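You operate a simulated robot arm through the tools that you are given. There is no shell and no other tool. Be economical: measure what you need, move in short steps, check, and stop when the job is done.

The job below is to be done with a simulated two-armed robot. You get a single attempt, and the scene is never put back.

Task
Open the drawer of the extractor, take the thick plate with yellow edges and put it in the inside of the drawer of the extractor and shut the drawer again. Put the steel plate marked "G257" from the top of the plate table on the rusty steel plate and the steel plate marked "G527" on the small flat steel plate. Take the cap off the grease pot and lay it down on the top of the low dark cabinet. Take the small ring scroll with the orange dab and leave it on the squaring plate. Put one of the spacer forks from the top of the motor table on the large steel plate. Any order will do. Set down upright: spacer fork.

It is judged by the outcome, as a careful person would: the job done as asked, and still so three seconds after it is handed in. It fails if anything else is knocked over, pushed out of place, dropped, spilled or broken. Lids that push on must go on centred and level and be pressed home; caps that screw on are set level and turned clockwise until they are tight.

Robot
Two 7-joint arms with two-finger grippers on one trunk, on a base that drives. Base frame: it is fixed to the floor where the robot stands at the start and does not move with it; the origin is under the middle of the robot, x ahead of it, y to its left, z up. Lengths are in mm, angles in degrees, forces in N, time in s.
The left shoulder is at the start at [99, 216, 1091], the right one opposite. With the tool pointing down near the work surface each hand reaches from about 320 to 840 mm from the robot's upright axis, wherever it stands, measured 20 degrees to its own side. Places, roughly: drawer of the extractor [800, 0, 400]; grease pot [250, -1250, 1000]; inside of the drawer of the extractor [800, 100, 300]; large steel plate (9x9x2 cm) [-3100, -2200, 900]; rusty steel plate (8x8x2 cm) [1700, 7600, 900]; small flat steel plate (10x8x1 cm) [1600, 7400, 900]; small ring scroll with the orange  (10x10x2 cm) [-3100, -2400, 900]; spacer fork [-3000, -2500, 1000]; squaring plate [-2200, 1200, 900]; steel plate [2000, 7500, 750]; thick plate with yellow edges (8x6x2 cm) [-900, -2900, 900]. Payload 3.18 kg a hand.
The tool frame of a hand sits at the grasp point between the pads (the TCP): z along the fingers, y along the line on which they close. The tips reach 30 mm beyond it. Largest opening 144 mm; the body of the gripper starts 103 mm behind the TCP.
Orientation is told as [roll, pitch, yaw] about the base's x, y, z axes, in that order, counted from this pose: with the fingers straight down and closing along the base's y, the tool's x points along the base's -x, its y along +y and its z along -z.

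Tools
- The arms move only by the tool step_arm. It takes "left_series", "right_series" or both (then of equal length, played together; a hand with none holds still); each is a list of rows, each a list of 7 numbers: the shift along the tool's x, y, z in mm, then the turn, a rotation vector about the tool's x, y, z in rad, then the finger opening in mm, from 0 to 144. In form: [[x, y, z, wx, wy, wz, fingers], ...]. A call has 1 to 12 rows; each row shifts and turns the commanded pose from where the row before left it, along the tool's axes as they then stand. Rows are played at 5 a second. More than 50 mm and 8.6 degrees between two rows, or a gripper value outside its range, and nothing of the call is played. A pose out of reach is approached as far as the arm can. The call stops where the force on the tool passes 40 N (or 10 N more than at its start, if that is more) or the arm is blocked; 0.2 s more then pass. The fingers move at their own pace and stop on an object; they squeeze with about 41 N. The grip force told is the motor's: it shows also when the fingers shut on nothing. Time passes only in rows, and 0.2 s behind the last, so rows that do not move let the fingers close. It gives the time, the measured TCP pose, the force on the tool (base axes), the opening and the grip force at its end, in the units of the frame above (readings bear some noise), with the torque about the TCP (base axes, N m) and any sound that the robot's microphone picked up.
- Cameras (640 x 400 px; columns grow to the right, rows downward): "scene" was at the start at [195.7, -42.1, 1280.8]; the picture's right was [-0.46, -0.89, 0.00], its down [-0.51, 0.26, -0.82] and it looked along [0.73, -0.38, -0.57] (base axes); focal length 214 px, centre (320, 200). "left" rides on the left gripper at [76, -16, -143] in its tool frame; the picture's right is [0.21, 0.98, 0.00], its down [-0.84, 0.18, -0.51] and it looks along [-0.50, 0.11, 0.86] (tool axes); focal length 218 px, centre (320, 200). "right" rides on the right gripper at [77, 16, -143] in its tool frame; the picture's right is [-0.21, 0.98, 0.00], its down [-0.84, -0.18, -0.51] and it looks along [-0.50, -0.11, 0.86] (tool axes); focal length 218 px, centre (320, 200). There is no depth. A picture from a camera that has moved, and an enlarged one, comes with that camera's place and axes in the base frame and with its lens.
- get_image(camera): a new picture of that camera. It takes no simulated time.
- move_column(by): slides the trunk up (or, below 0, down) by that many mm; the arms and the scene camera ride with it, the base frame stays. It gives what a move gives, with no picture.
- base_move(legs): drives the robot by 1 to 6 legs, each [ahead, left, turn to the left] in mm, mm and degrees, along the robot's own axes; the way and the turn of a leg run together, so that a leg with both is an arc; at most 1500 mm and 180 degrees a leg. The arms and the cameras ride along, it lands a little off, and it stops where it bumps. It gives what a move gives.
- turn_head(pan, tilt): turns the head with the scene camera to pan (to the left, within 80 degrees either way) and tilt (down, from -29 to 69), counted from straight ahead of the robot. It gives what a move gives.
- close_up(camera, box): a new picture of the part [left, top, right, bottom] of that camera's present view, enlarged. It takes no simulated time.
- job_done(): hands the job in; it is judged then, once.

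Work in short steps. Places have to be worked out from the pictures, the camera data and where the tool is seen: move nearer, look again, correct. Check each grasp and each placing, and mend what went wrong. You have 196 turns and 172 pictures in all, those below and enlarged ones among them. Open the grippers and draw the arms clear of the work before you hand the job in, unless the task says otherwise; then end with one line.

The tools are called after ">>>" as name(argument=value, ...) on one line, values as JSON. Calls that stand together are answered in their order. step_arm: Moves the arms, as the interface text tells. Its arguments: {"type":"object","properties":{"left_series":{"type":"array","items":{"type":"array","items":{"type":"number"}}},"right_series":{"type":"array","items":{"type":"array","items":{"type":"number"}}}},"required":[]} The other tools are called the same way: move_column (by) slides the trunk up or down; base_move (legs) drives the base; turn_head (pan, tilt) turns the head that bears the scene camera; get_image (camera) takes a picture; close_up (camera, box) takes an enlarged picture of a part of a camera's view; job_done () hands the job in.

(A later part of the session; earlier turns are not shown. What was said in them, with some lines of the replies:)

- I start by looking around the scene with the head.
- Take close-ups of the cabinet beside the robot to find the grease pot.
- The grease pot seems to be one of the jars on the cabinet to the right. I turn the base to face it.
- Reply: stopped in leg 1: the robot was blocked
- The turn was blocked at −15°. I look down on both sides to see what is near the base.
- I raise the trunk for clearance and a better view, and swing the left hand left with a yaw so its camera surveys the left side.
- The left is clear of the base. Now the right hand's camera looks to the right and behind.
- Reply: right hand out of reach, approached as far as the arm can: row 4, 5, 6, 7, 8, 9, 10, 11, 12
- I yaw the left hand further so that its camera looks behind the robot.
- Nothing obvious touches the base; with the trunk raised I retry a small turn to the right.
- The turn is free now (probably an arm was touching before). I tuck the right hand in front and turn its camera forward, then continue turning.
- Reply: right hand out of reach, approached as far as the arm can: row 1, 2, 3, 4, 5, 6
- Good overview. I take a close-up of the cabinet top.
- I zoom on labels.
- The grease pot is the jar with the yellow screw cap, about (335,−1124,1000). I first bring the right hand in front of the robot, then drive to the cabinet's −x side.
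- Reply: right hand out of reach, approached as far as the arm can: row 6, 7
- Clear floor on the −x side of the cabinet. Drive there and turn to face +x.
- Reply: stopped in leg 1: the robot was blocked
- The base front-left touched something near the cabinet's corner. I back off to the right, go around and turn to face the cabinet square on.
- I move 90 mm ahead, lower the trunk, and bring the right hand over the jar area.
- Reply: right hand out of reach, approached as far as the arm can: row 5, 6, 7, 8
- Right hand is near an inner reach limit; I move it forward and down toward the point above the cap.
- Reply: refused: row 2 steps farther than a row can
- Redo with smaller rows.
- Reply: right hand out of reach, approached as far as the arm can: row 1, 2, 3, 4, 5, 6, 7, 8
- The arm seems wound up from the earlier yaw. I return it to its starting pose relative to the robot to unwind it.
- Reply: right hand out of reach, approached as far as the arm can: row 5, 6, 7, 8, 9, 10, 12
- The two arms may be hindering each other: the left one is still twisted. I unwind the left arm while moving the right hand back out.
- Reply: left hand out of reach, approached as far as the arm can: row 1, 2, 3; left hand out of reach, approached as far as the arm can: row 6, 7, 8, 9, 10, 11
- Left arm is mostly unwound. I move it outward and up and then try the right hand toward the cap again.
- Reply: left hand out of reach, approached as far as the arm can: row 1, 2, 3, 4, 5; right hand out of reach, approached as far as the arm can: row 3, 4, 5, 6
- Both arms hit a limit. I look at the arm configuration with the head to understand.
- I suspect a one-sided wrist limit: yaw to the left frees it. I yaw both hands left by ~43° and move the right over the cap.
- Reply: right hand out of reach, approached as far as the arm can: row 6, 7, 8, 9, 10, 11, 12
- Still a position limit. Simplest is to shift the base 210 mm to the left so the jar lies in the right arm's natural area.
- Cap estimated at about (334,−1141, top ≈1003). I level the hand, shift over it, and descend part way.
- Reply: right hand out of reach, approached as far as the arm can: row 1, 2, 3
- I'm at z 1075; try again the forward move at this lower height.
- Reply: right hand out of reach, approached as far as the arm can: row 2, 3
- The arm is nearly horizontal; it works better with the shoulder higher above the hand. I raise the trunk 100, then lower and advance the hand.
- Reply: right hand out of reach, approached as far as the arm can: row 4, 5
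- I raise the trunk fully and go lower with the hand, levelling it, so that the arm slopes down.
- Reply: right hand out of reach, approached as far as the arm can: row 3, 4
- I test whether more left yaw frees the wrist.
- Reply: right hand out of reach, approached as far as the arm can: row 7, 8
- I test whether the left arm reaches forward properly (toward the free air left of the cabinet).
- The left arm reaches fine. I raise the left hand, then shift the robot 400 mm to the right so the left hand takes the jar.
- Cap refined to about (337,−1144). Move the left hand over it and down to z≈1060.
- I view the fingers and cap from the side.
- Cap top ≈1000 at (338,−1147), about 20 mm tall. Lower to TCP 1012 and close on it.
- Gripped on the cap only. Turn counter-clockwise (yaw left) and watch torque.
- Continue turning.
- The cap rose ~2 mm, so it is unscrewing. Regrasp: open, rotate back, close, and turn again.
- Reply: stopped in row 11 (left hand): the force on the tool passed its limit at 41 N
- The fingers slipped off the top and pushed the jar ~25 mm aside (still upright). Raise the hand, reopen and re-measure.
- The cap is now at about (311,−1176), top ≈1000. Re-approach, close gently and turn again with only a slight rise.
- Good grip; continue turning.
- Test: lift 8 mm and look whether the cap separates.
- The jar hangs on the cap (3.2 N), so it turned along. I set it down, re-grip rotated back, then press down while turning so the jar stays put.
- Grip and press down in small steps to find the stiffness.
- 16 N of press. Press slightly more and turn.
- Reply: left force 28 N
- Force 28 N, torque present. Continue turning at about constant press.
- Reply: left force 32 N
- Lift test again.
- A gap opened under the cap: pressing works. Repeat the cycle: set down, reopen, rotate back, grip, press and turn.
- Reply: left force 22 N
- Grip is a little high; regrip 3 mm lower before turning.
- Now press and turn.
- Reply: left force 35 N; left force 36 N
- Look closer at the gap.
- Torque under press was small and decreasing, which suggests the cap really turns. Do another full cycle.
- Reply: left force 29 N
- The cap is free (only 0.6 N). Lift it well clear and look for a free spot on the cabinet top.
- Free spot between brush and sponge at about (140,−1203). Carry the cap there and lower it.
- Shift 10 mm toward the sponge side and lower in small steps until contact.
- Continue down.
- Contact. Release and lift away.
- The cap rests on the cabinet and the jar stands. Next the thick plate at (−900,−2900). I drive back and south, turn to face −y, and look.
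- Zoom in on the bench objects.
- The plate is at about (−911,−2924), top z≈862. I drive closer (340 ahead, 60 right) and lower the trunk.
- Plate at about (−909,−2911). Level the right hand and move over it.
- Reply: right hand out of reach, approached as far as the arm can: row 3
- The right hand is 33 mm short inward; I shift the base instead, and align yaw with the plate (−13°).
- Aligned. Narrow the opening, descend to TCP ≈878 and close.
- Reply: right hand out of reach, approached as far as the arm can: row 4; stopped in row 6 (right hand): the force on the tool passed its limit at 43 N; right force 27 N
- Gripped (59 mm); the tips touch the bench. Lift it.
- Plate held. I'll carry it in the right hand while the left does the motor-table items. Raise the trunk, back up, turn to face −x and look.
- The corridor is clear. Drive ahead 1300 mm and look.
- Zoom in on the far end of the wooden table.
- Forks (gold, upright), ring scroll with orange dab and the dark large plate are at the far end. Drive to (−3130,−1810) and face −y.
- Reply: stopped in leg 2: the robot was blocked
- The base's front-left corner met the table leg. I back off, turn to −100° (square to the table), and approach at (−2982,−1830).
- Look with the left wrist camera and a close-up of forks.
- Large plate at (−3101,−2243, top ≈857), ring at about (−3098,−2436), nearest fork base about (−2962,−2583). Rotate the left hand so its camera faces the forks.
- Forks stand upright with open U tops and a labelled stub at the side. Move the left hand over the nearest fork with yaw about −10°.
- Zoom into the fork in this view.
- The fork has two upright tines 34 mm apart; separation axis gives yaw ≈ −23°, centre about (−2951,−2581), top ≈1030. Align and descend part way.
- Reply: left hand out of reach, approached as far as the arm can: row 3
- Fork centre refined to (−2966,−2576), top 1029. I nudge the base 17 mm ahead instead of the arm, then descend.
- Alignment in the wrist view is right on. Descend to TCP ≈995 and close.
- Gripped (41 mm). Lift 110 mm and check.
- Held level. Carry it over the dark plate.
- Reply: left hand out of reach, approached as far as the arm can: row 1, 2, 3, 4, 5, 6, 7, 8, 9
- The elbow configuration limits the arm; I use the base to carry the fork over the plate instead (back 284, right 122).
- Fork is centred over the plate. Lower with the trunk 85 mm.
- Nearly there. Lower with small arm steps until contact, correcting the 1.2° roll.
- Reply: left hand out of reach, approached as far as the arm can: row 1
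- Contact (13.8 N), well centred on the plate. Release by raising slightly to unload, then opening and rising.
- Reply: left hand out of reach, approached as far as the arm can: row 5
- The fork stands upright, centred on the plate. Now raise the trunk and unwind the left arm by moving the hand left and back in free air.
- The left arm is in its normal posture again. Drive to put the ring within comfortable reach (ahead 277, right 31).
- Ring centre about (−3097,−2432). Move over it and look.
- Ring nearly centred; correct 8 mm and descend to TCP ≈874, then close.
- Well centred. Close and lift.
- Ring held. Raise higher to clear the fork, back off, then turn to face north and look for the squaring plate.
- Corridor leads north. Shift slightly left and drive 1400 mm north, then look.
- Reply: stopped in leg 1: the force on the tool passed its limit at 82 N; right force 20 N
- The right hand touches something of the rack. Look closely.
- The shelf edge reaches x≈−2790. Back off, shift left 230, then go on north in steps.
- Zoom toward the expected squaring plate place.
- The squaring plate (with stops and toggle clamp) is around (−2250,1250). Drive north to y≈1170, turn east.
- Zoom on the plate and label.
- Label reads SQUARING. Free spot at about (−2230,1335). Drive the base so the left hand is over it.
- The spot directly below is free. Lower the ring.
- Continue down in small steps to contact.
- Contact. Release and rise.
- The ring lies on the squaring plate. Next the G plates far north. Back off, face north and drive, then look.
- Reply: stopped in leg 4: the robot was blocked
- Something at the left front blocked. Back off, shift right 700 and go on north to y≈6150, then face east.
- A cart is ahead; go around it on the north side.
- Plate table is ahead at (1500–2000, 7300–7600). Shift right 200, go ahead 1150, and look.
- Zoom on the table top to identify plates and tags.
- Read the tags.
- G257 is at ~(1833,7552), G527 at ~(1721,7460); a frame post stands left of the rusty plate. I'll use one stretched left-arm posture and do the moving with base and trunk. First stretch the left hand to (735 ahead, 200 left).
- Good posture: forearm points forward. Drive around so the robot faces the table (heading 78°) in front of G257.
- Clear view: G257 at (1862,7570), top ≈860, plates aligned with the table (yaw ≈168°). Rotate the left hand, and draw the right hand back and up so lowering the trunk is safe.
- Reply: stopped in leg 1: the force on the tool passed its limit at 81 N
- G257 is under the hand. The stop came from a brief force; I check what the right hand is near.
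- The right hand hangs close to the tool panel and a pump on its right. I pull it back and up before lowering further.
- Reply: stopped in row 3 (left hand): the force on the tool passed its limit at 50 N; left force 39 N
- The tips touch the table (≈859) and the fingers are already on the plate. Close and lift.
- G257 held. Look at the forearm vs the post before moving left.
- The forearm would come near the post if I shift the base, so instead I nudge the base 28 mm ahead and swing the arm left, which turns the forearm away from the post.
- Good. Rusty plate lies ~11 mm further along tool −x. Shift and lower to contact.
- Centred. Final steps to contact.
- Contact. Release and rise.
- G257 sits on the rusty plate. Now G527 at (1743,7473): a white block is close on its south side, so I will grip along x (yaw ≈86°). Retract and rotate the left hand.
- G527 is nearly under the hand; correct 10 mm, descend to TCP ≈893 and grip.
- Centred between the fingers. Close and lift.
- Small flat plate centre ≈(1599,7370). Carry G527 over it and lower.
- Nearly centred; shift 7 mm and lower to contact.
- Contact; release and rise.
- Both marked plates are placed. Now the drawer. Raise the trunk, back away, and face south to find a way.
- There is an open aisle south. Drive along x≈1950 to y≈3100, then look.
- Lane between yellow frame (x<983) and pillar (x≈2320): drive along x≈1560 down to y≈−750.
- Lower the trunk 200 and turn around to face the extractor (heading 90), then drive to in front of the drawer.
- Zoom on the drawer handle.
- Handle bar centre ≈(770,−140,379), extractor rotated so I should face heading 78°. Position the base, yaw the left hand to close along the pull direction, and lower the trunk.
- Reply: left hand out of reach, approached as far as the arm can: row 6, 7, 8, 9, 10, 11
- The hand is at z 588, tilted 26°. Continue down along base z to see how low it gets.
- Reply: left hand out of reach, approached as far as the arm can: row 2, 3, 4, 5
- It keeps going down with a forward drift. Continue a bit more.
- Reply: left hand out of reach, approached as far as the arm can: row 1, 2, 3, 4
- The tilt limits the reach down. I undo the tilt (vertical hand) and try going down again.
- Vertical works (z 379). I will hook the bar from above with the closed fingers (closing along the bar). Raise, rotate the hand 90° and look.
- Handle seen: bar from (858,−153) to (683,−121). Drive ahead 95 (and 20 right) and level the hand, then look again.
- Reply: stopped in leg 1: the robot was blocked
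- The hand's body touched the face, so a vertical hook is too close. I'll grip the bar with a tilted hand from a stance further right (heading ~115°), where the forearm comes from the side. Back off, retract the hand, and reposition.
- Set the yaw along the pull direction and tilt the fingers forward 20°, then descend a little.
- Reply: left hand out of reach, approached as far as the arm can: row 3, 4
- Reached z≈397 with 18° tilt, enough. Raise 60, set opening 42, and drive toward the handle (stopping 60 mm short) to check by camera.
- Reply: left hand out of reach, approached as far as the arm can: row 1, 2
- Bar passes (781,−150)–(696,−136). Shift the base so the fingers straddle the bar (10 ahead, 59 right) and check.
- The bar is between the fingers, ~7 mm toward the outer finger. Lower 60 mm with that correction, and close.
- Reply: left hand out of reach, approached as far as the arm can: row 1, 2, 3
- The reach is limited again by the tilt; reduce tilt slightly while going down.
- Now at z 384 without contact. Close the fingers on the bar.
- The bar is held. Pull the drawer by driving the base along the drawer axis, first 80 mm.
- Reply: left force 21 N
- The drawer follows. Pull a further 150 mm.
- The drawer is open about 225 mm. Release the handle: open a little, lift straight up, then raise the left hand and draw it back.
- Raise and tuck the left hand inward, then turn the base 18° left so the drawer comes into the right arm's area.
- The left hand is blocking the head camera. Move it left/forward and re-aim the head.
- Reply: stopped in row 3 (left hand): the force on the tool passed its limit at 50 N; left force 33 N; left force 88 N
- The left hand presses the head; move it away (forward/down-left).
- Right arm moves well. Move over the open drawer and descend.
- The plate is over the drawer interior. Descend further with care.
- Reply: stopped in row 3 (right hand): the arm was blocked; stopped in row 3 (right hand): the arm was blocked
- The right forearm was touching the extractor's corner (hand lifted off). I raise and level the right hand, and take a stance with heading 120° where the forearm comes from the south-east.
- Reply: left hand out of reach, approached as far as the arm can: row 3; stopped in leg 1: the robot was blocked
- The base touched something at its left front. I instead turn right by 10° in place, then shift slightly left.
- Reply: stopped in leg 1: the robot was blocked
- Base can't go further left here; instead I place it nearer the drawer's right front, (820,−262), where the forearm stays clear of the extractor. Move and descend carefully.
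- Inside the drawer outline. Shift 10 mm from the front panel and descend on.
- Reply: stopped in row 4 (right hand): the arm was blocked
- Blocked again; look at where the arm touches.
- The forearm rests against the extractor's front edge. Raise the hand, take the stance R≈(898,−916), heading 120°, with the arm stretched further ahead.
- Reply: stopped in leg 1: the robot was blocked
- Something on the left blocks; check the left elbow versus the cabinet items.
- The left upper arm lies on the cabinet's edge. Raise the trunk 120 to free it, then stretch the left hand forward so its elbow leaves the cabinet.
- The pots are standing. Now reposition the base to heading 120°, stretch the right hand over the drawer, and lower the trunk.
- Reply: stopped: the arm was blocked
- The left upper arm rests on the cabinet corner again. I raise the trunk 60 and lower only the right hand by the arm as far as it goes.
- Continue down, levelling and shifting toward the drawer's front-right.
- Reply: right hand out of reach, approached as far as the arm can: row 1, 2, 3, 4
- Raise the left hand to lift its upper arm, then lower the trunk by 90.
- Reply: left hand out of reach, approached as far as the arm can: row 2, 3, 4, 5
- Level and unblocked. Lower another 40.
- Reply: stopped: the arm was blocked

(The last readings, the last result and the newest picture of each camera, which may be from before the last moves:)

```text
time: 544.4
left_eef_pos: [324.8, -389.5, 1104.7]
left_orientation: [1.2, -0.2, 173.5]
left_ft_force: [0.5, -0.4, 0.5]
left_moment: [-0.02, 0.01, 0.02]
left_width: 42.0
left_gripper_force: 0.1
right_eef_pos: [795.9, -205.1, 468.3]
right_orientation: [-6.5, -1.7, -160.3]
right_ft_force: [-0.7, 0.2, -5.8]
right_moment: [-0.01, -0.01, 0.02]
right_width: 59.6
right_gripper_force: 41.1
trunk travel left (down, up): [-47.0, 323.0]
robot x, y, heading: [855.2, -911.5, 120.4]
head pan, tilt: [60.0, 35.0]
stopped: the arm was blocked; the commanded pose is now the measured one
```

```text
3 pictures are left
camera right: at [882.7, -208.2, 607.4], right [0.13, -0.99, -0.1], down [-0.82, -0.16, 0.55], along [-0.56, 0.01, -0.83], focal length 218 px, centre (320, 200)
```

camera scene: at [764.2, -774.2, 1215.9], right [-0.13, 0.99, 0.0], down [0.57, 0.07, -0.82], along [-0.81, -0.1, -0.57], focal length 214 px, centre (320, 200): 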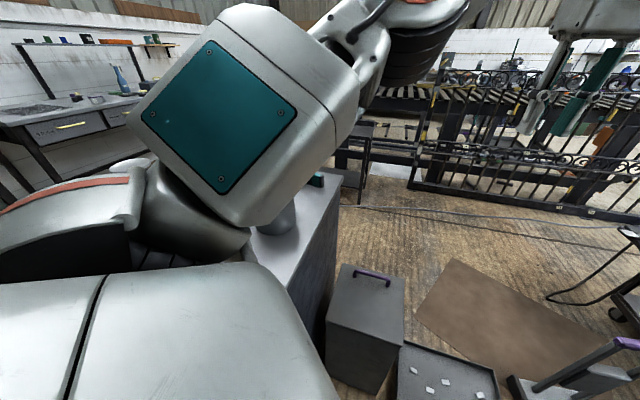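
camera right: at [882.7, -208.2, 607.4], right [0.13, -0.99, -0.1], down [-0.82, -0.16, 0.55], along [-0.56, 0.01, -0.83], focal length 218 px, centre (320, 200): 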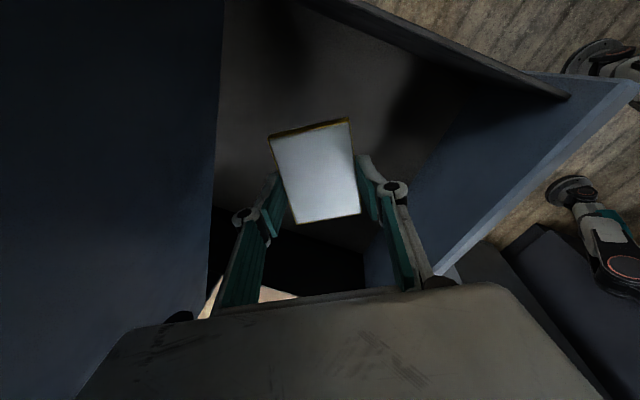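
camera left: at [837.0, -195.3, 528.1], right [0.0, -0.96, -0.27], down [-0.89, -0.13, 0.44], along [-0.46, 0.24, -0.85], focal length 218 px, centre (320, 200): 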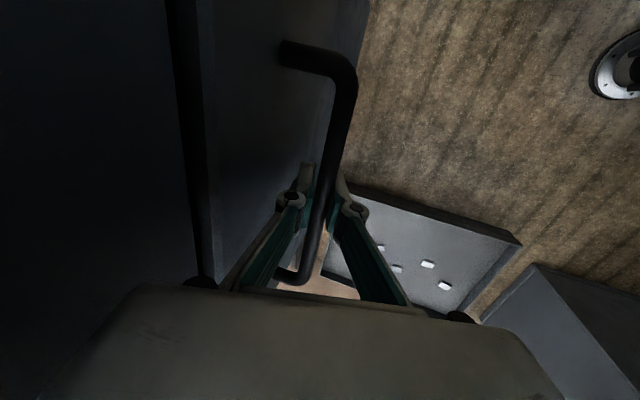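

The right arm touched again. Move the right hand ~55 mm south (toward the front panel) and level it, then lower.

>>> step_arm(right_series=[[1, 20, -5, -0.056, 0.015, 0, 40], [0, 20, 0, -0.056, 0.015, 0, 40], [0, 21, 0, 0, 0, 0, 40], [0, 0, 15, 0, 0, 0, 40], [0, 0, 15, 0, 0, 0, 40], [0, 0, 15, 0, 0, 0, 40]])

```text
time: 545.8
left_eef_pos: [325.5, -391.4, 1105.7]
left_orientation: [1.1, -0.2, 173.4]
left_ft_force: [-0.6, 0.1, 0.4]
left_moment: [0.01, -0.05, -0.01]
left_width: 42.3
left_gripper_force: 0.0
right_eef_pos: [816.1, -262.2, 427.2]
right_orientation: [-0.1, 0.0, -160.4]
right_ft_force: [0.8, -1.5, -5.1]
right_moment: [-0.02, 0.02, -0.02]
right_width: 59.5
right_gripper_force: 41.3
trunk travel left (down, up): [-47.0, 323.0]
robot x, y, heading: [851.9, -909.3, 120.3]
head pan, tilt: [60.0, 35.0]
```

Good, level at z 427 with no blocking. Continue down.

>>> step_arm(right_series=[[0, 0, 15, 0, 0, 0, 40], [0, 0, 15, 0, 0, 0, 40], [0, 0, 15, 0, 0, 0, 40], [0, 0, 15, 0, 0, 0, 40]])

```text
time: 546.8
left_eef_pos: [326.1, -390.1, 1105.6]
left_orientation: [1.1, -0.3, 173.4]
left_ft_force: [0.6, -0.6, 0.8]
left_moment: [0.02, -0.01, -0.03]
left_width: 41.9
left_gripper_force: 0.1
right_eef_pos: [817.0, -262.3, 366.1]
right_orientation: [-0.3, 0.0, -160.5]
right_ft_force: [-0.6, 0.9, -5.4]
right_moment: [-0.02, 0.01, -0.02]
right_width: 59.6
right_gripper_force: 41.3
trunk travel left (down, up): [-47.0, 323.0]
robot x, y, heading: [852.2, -910.6, 120.6]
head pan, tilt: [60.0, 35.0]
```

Excellent, z 366 and free. Continue to contact with the drawer floor.

>>> step_arm(right_series=[[0, 0, 8, 0, 0, 0, 40], [0, 0, 8, 0, 0, 0, 40], [0, 0, 6, 0, 0, 0, 40], [0, 0, 6, 0, 0, 0, 40], [0, 0, 5, 0, 0, 0, 40]])

```text
time: 547.7
left_eef_pos: [324.6, -390.3, 1106.0]
left_orientation: [0.9, -0.2, 173.2]
left_ft_force: [0.1, -0.5, 0.0]
left_moment: [0.04, 0.0, 0.01]
left_width: 42.3
left_gripper_force: 0.1
right_eef_pos: [815.6, -257.1, 345.7]
right_orientation: [-0.4, 0.2, -160.7]
right_ft_force: [0.8, -0.6, 0.6]
right_moment: [-0.11, 0.11, 0.03]
right_width: 59.6
right_gripper_force: 41.3
trunk travel left (down, up): [-47.0, 323.0]
robot x, y, heading: [855.0, -909.2, 120.5]
head pan, tilt: [60.0, 35.0]
stopped in row 4 (right hand): the force on the tool passed its limit at 68 N (the readings are from after the stop); the commanded pose is now the measured one
```

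The plate rests on the drawer floor. Release and rise straight up.

>>> step_arm(right_series=[[0, 0, 0, 0, 0, 0, 74], [0, 0, 0, 0, 0, 0, 74], [0, 0, -25, 0, 0, 0, 74], [0, 0, -40, 0, 0, 0, 74], [0, 0, -40, 0, 0, 0, 74], [0, 0, -40, 0, 0, 0, 74], [0, 0, -40, 0, 0, 0, 74], [0, 0, -40, 0, 0, 0, 74], [0, 0, -45, 0, 0, 0, 74]])

>>> get_image(camera="right")

```text
time: 549.7
left_eef_pos: [324.6, -390.4, 1108.3]
left_orientation: [0.8, -0.3, 173.3]
left_ft_force: [0.6, 0.3, -0.9]
left_moment: [-0.03, 0.0, -0.03]
left_width: 42.1
left_gripper_force: 0.0
right_eef_pos: [818.6, -259.6, 616.9]
right_orientation: [-0.3, 0.2, -160.6]
right_ft_force: [-0.8, 0.8, 0.6]
right_moment: [0.02, 0.02, -0.03]
right_width: 74.1
right_gripper_force: 0.0
trunk travel left (down, up): [-47.0, 323.0]
robot x, y, heading: [856.1, -911.6, 120.3]
head pan, tilt: [60.0, 35.0]
```

```text
2 pictures are left
camera right: at [895.0, -250.5, 758.3], right [0.13, -0.99, -0.01], down [-0.86, -0.11, 0.51], along [-0.5, -0.06, -0.86], focal length 218 px, centre (320, 200)
```

right: 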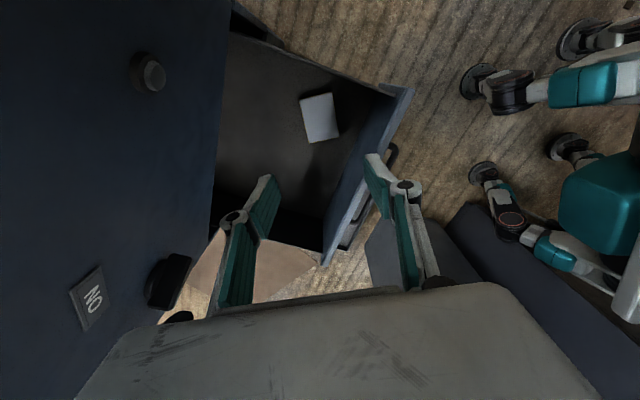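

The plate lies in the drawer. Now close it with the left hand: move the base right/back, then bring the left hand to the earlier handle posture.

>>> base_move(legs=[[-72, -131, 0], [0, 0, -5.3]])

>>> step_arm(left_series=[[20, 7.6, 40, 0, 0, 0, 20], [20, 7.6, 40, 0, 0, 0, 10], [20, 7.6, 40, 0, 0, 0, 4], [20, 7.6, 40, 0, 0, 0, 4], [20, 7.6, 40, 0, 0, 0, 4], [20, 7.6, 40, 0, 0, 0, 4], [20, 7.6, 40, 0, 0, 0, 4], [20, 7.6, 40, 0, 0, 0, 4], [20, 7.6, 40, 0, 0, 0, 4], [20, 7.6, 40, 0, 0, 0, 4]], right_series=[[0, 0, -30, 0, 0, 0, 74], [0, 0, -30, 0, 0, 0, 74], [0, 0, -30, 0, 0, 0, 74], [0, 0, -30, 0, 0, 0, 74], [0, 0, -30, 0, 0, 0, 74], [0, 0, -30, 0, 0, 0, 74], [0, 0, 0, 0, 0, 0, 74], [0, 0, 0, 0, 0, 0, 74], [0, 0, 0, 0, 0, 0, 74], [0, 0, 0, 0, 0, 0, 74]])

```text
time: 551.1
left_eef_pos: [319.8, -391.8, 1111.0]
left_orientation: [0.2, 0.0, 174.2]
left_ft_force: [0.5, 0.1, 0.7]
left_moment: [-0.03, -0.04, 0.0]
left_width: 42.2
left_gripper_force: 0.0
right_eef_pos: [812.7, -247.7, 625.2]
right_orientation: [-1.0, 0.8, -159.6]
right_ft_force: [-0.4, 0.0, 0.0]
right_moment: [-0.03, -0.03, -0.01]
right_width: 73.9
right_gripper_force: 0.1
trunk travel left (down, up): [-47.0, 323.0]
robot x, y, heading: [865.2, -899.6, 121.1]
head pan, tilt: [60.0, 35.0]
stopped in leg 1: the robot was blocked; the commanded pose is now the measured one
```

```text
time: 553.4
left_eef_pos: [499.1, -498.6, 673.7]
left_orientation: [7.3, -4.4, 173.8]
left_ft_force: [-14.6, -7.7, -14.9]
left_moment: [0.63, -1.42, 0.08]
left_width: 3.9
left_gripper_force: 0.1
right_eef_pos: [825.7, -234.1, 799.0]
right_orientation: [-0.5, -0.3, -160.2]
right_ft_force: [2.0, 0.0, 1.5]
right_moment: [0.06, 0.17, 0.0]
right_width: 73.9
right_gripper_force: 0.0
trunk travel left (down, up): [-47.0, 323.0]
robot x, y, heading: [871.0, -899.7, 120.8]
head pan, tilt: [60.0, 35.0]
```

The left arm touches the cabinet corner again. Raise the trunk 130 to free it, then move the base right.

>>> move_column(by=130)

>>> base_move(legs=[[-40, -150, 0], [-30, 0, -5.6]])

```text
time: 554.9
left_eef_pos: [510.3, -484.4, 822.2]
left_orientation: [1.5, 1.2, 174.1]
left_ft_force: [0.9, -0.4, 1.6]
left_moment: [-0.01, 0.01, 0.01]
left_width: 4.0
left_gripper_force: 0.0
right_eef_pos: [810.5, -245.2, 915.9]
right_orientation: [0.7, 1.1, -160.0]
right_ft_force: [0.3, 0.7, -0.2]
right_moment: [-0.04, 0.03, 0.02]
right_width: 74.0
right_gripper_force: 0.2
trunk travel left (down, up): [-177.0, 193.0]
robot x, y, heading: [865.7, -897.7, 121.1]
head pan, tilt: [60.0, 35.0]
```

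```text
time: 557.4
left_eef_pos: [717.1, -433.0, 823.5]
left_orientation: [1.4, 1.2, 168.3]
left_ft_force: [0.7, 0.4, 0.0]
left_moment: [0.05, 0.03, -0.01]
left_width: 4.0
left_gripper_force: 0.1
right_eef_pos: [1040.5, -226.0, 915.5]
right_orientation: [0.7, 1.2, -165.6]
right_ft_force: [0.9, 0.4, -0.4]
right_moment: [-0.01, 0.06, 0.01]
right_width: 74.0
right_gripper_force: 0.0
trunk travel left (down, up): [-177.0, 193.0]
robot x, y, heading: [1033.7, -881.9, 115.4]
head pan, tilt: [60.0, 35.0]
```

Freed, and the left hand is right in front of the handle. Lower the trunk and the left hand, tilting it, while raising the right hand.

>>> move_column(by=-177)

>>> step_arm(left_series=[[0, 0, 45, 0, 0, 0, 4], [0, 0, 45, 0, 0, 0, 4], [0, 0, 45, 0, 0, 0, 4], [0, 0, 45, 0, 0, 0, 4], [0, 0, 40, 0, 0, 0, 4], [0, 3, 12, 0.13, 0, 0, 4], [0, 6, 18, 0.13, 0, 0, 4]], right_series=[[0, 0, -30, 0, 0, 0, 74], [0, 0, -30, 0, 0, 0, 74], [0, 0, -30, 0, 0, 0, 74], [0, 0, -30, 0, 0, 0, 74], [0, 0, -30, 0, 0, 0, 74], [0, 0, 0, 0, 0, 0, 74], [0, 0, 0, 0, 0, 0, 74]])

>>> get_image(camera="left")

```text
time: 559.4
left_eef_pos: [715.8, -433.4, 647.7]
left_orientation: [1.3, 1.2, 168.3]
left_ft_force: [-0.1, 0.5, 0.9]
left_moment: [0.01, -0.03, -0.01]
left_width: 3.9
left_gripper_force: 0.1
right_eef_pos: [1039.6, -225.7, 739.8]
right_orientation: [0.6, 1.3, -165.7]
right_ft_force: [-0.3, 0.5, 0.0]
right_moment: [-0.01, 0.03, -0.03]
right_width: 74.1
right_gripper_force: 0.0
trunk travel left (down, up): [0.0, 369.0]
robot x, y, heading: [1031.7, -885.4, 115.2]
head pan, tilt: [60.0, 35.0]
```

```text
time: 561.0
left_eef_pos: [721.5, -446.2, 395.5]
left_orientation: [-13.6, 1.2, 168.2]
left_ft_force: [-0.5, -0.6, -0.2]
left_moment: [-0.03, -0.03, -0.01]
left_width: 4.1
left_gripper_force: 0.1
right_eef_pos: [1033.3, -225.5, 888.8]
right_orientation: [0.7, 1.3, -165.7]
right_ft_force: [0.7, 0.4, -0.2]
right_moment: [-0.01, -0.01, 0.02]
right_width: 74.0
right_gripper_force: 0.0
trunk travel left (down, up): [0.0, 369.0]
robot x, y, heading: [1031.9, -881.5, 115.0]
head pan, tilt: [60.0, 35.0]
```

```text
1 pictures are left
camera left: at [788.3, -479.8, 541.2], right [0.02, -0.97, -0.23], down [-0.89, -0.11, 0.43], along [-0.45, 0.19, -0.87], focal length 218 px, centre (320, 200)
```

left: 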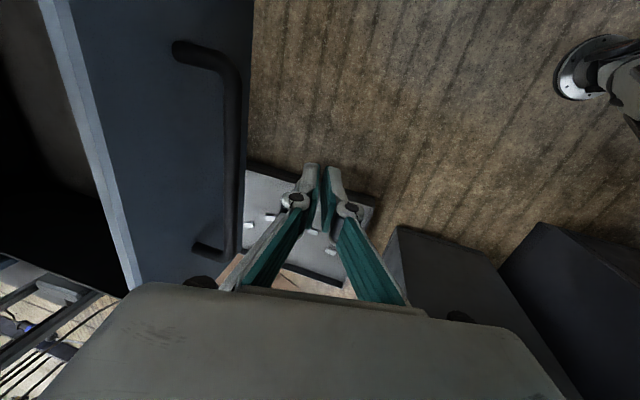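

The closed fingers face the handle bar. Push the drawer in by driving along its axis.

>>> base_move(legs=[[105, -76, 0], [81, -58.5, 0]])

```text
time: 563.1
left_eef_pos: [762.5, -223.9, 396.7]
left_orientation: [-13.6, 1.3, 168.4]
left_ft_force: [-0.2, 0.3, -0.7]
left_moment: [0.0, 0.02, 0.0]
left_width: 3.9
left_gripper_force: 0.1
right_eef_pos: [1075.3, 0.5, 890.4]
right_orientation: [0.8, 1.1, -165.6]
right_ft_force: [-0.7, -0.8, -0.3]
right_moment: [0.01, 0.01, 0.02]
right_width: 73.9
right_gripper_force: 0.0
trunk travel left (down, up): [0.0, 369.0]
robot x, y, heading: [1073.4, -657.3, 115.3]
head pan, tilt: [60.0, 35.0]
```

Continue to push until it is home.

>>> base_move(legs=[[32, -23.5, 0], [22, -16, 0]])

```text
time: 564.5
left_eef_pos: [771.6, -179.7, 393.7]
left_orientation: [-12.3, 1.3, 168.8]
left_ft_force: [0.6, -3.9, -1.5]
left_moment: [0.01, 0.0, 0.02]
left_width: 2.2
left_gripper_force: 0.0
right_eef_pos: [1085.9, 53.2, 890.0]
right_orientation: [0.6, 1.2, -165.5]
right_ft_force: [0.8, 0.0, 0.8]
right_moment: [-0.01, 0.01, -0.02]
right_width: 73.8
right_gripper_force: 0.2
trunk travel left (down, up): [0.0, 369.0]
robot x, y, heading: [1087.3, -605.8, 115.4]
head pan, tilt: [60.0, 35.0]
stopped in leg 2: the force on the tool passed its limit at 69 N (the readings are from after the stop); the commanded pose is now the measured one
```

It stopped firmly near the closed position. Give one more small push to make sure it is fully home.

>>> base_move(legs=[[14, -10, 0]])

```text
time: 565.3
left_eef_pos: [771.3, -178.9, 390.5]
left_orientation: [-10.9, 1.5, 169.2]
left_ft_force: [1.1, -4.2, -1.4]
left_moment: [0.03, 0.03, -0.05]
left_width: 1.7
left_gripper_force: 0.0
right_eef_pos: [1085.2, 63.6, 890.8]
right_orientation: [0.6, 1.3, -165.4]
right_ft_force: [0.0, 0.0, 0.3]
right_moment: [0.03, 0.0, -0.01]
right_width: 74.1
right_gripper_force: 0.0
trunk travel left (down, up): [0.0, 369.0]
robot x, y, heading: [1087.1, -592.2, 115.4]
head pan, tilt: [60.0, 35.0]
stopped in leg 1: the force on the tool passed its limit at 54 N (the readings are from after the stop); the commanded pose is now the measured one
```

Firm: drawer is closed. Back off, raise and level the left hand, open it, and take a last look.

>>> base_move(legs=[[-140, 60, 0]])

>>> step_arm(left_series=[[0, -5, -38, 0, 0, 0, 20], [0, -5, -38, 0, 0, 0, 40], [0, -5, -40, -0.06, 0, 0, 60], [0, 0, -45, -0.06, 0, 0, 80], [0, 0, -45, -0.06, 0, 0, 100], [0, 0, -45, 0, 0, 0, 100]])

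>>> turn_head(pan=10, tilt=40)

>>> get_image(camera="scene")

```text
time: 566.7
left_eef_pos: [779.2, -328.3, 391.2]
left_orientation: [-11.1, 1.5, 169.2]
left_ft_force: [0.8, 0.1, 0.1]
left_moment: [0.03, 0.01, 0.0]
left_width: 3.9
left_gripper_force: 0.0
right_eef_pos: [1094.8, -88.8, 890.7]
right_orientation: [0.7, 1.2, -165.5]
right_ft_force: [0.0, 0.2, -1.7]
right_moment: [-0.01, 0.03, -0.01]
right_width: 73.8
right_gripper_force: 0.1
trunk travel left (down, up): [0.0, 369.0]
robot x, y, heading: [1095.1, -744.0, 115.4]
head pan, tilt: [60.0, 35.0]
```

```text
time: 568.1
left_eef_pos: [768.9, -345.6, 642.0]
left_orientation: [-0.7, 1.6, 168.9]
left_ft_force: [0.2, 0.1, 0.3]
left_moment: [0.01, -0.02, 0.02]
left_width: 100.1
left_gripper_force: 0.0
right_eef_pos: [1094.1, -89.4, 891.6]
right_orientation: [0.7, 1.2, -165.5]
right_ft_force: [1.1, -0.4, 0.0]
right_moment: [0.0, -0.03, 0.02]
right_width: 73.7
right_gripper_force: 0.1
trunk travel left (down, up): [0.0, 369.0]
robot x, y, heading: [1092.4, -746.6, 115.5]
head pan, tilt: [60.0, 35.0]
```

```text
time: 569.2
left_eef_pos: [769.0, -343.1, 643.8]
left_orientation: [-0.7, 1.5, 169.1]
left_ft_force: [0.2, -0.3, 0.1]
left_moment: [0.01, -0.03, 0.03]
left_width: 99.8
left_gripper_force: 0.1
right_eef_pos: [1094.1, -88.3, 889.8]
right_orientation: [0.6, 1.1, -165.5]
right_ft_force: [-1.0, -0.4, 0.8]
right_moment: [-0.03, -0.02, -0.01]
right_width: 74.1
right_gripper_force: 0.0
trunk travel left (down, up): [0.0, 369.0]
robot x, y, heading: [1091.0, -749.2, 115.5]
head pan, tilt: [10.0, 40.0]
```

```text
0 pictures are left
camera scene: at [918.7, -416.7, 1053.7], right [0.81, 0.58, 0.0], down [0.37, -0.52, -0.77], along [-0.44, 0.62, -0.64], focal length 214 px, centre (320, 200)
```

scene: 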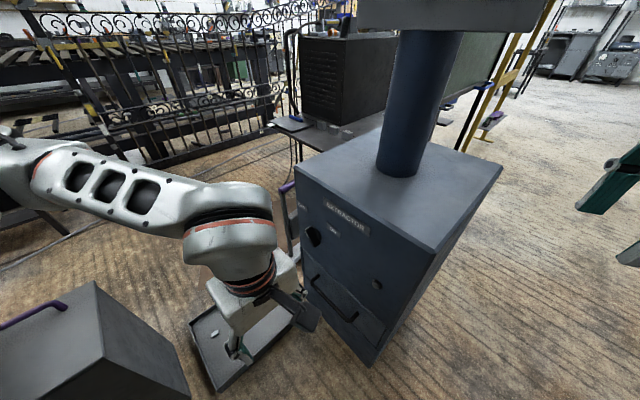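

The drawer is shut. Open both grippers and back away slightly, then hand in.

>>> step_arm(right_series=[[0, 0, -20, 0, 0, 0, 110], [0, 0, 0, 0, 0, 0, 110]], left_series=[[0, 0, -40, 0, 0, 0, 110], [0, 0, -40, 0, 0, 0, 110]])

>>> base_move(legs=[[-120, 0, 0]])

>>> job_done()

```text
time: 569.8
left_eef_pos: [768.0, -345.3, 723.1]
left_orientation: [-0.8, 1.5, 169.1]
left_ft_force: [0.5, -0.3, -0.2]
left_moment: [-0.02, 0.04, 0.01]
left_width: 110.0
left_gripper_force: 0.1
right_eef_pos: [1093.9, -88.5, 911.0]
right_orientation: [0.5, 1.2, -165.5]
right_ft_force: [0.2, 0.6, 0.2]
right_moment: [0.03, -0.01, 0.0]
right_width: 109.9
right_gripper_force: 0.0
trunk travel left (down, up): [0.0, 369.0]
robot x, y, heading: [1095.5, -742.8, 115.4]
head pan, tilt: [10.0, 40.0]
```

```text
time: 571.1
left_eef_pos: [816.1, -453.5, 723.4]
left_orientation: [-0.7, 1.4, 169.2]
left_ft_force: [0.2, 0.2, 0.1]
left_moment: [0.01, 0.01, 0.0]
left_width: 110.2
left_gripper_force: 0.2
right_eef_pos: [1144.6, -196.2, 910.9]
right_orientation: [0.5, 1.2, -165.4]
right_ft_force: [-0.5, -0.3, 0.9]
right_moment: [0.06, -0.02, 0.0]
right_width: 110.1
right_gripper_force: 0.0
trunk travel left (down, up): [0.0, 369.0]
robot x, y, heading: [1141.6, -849.4, 115.2]
head pan, tilt: [10.0, 40.0]
```

```text
The job is handed in.
```

All five parts are done and handed in, but the grease pot ended up about 40 mm from where it stood (still upright), and the robot bumped furniture several times on the way with no damage seen in the pictures I took.
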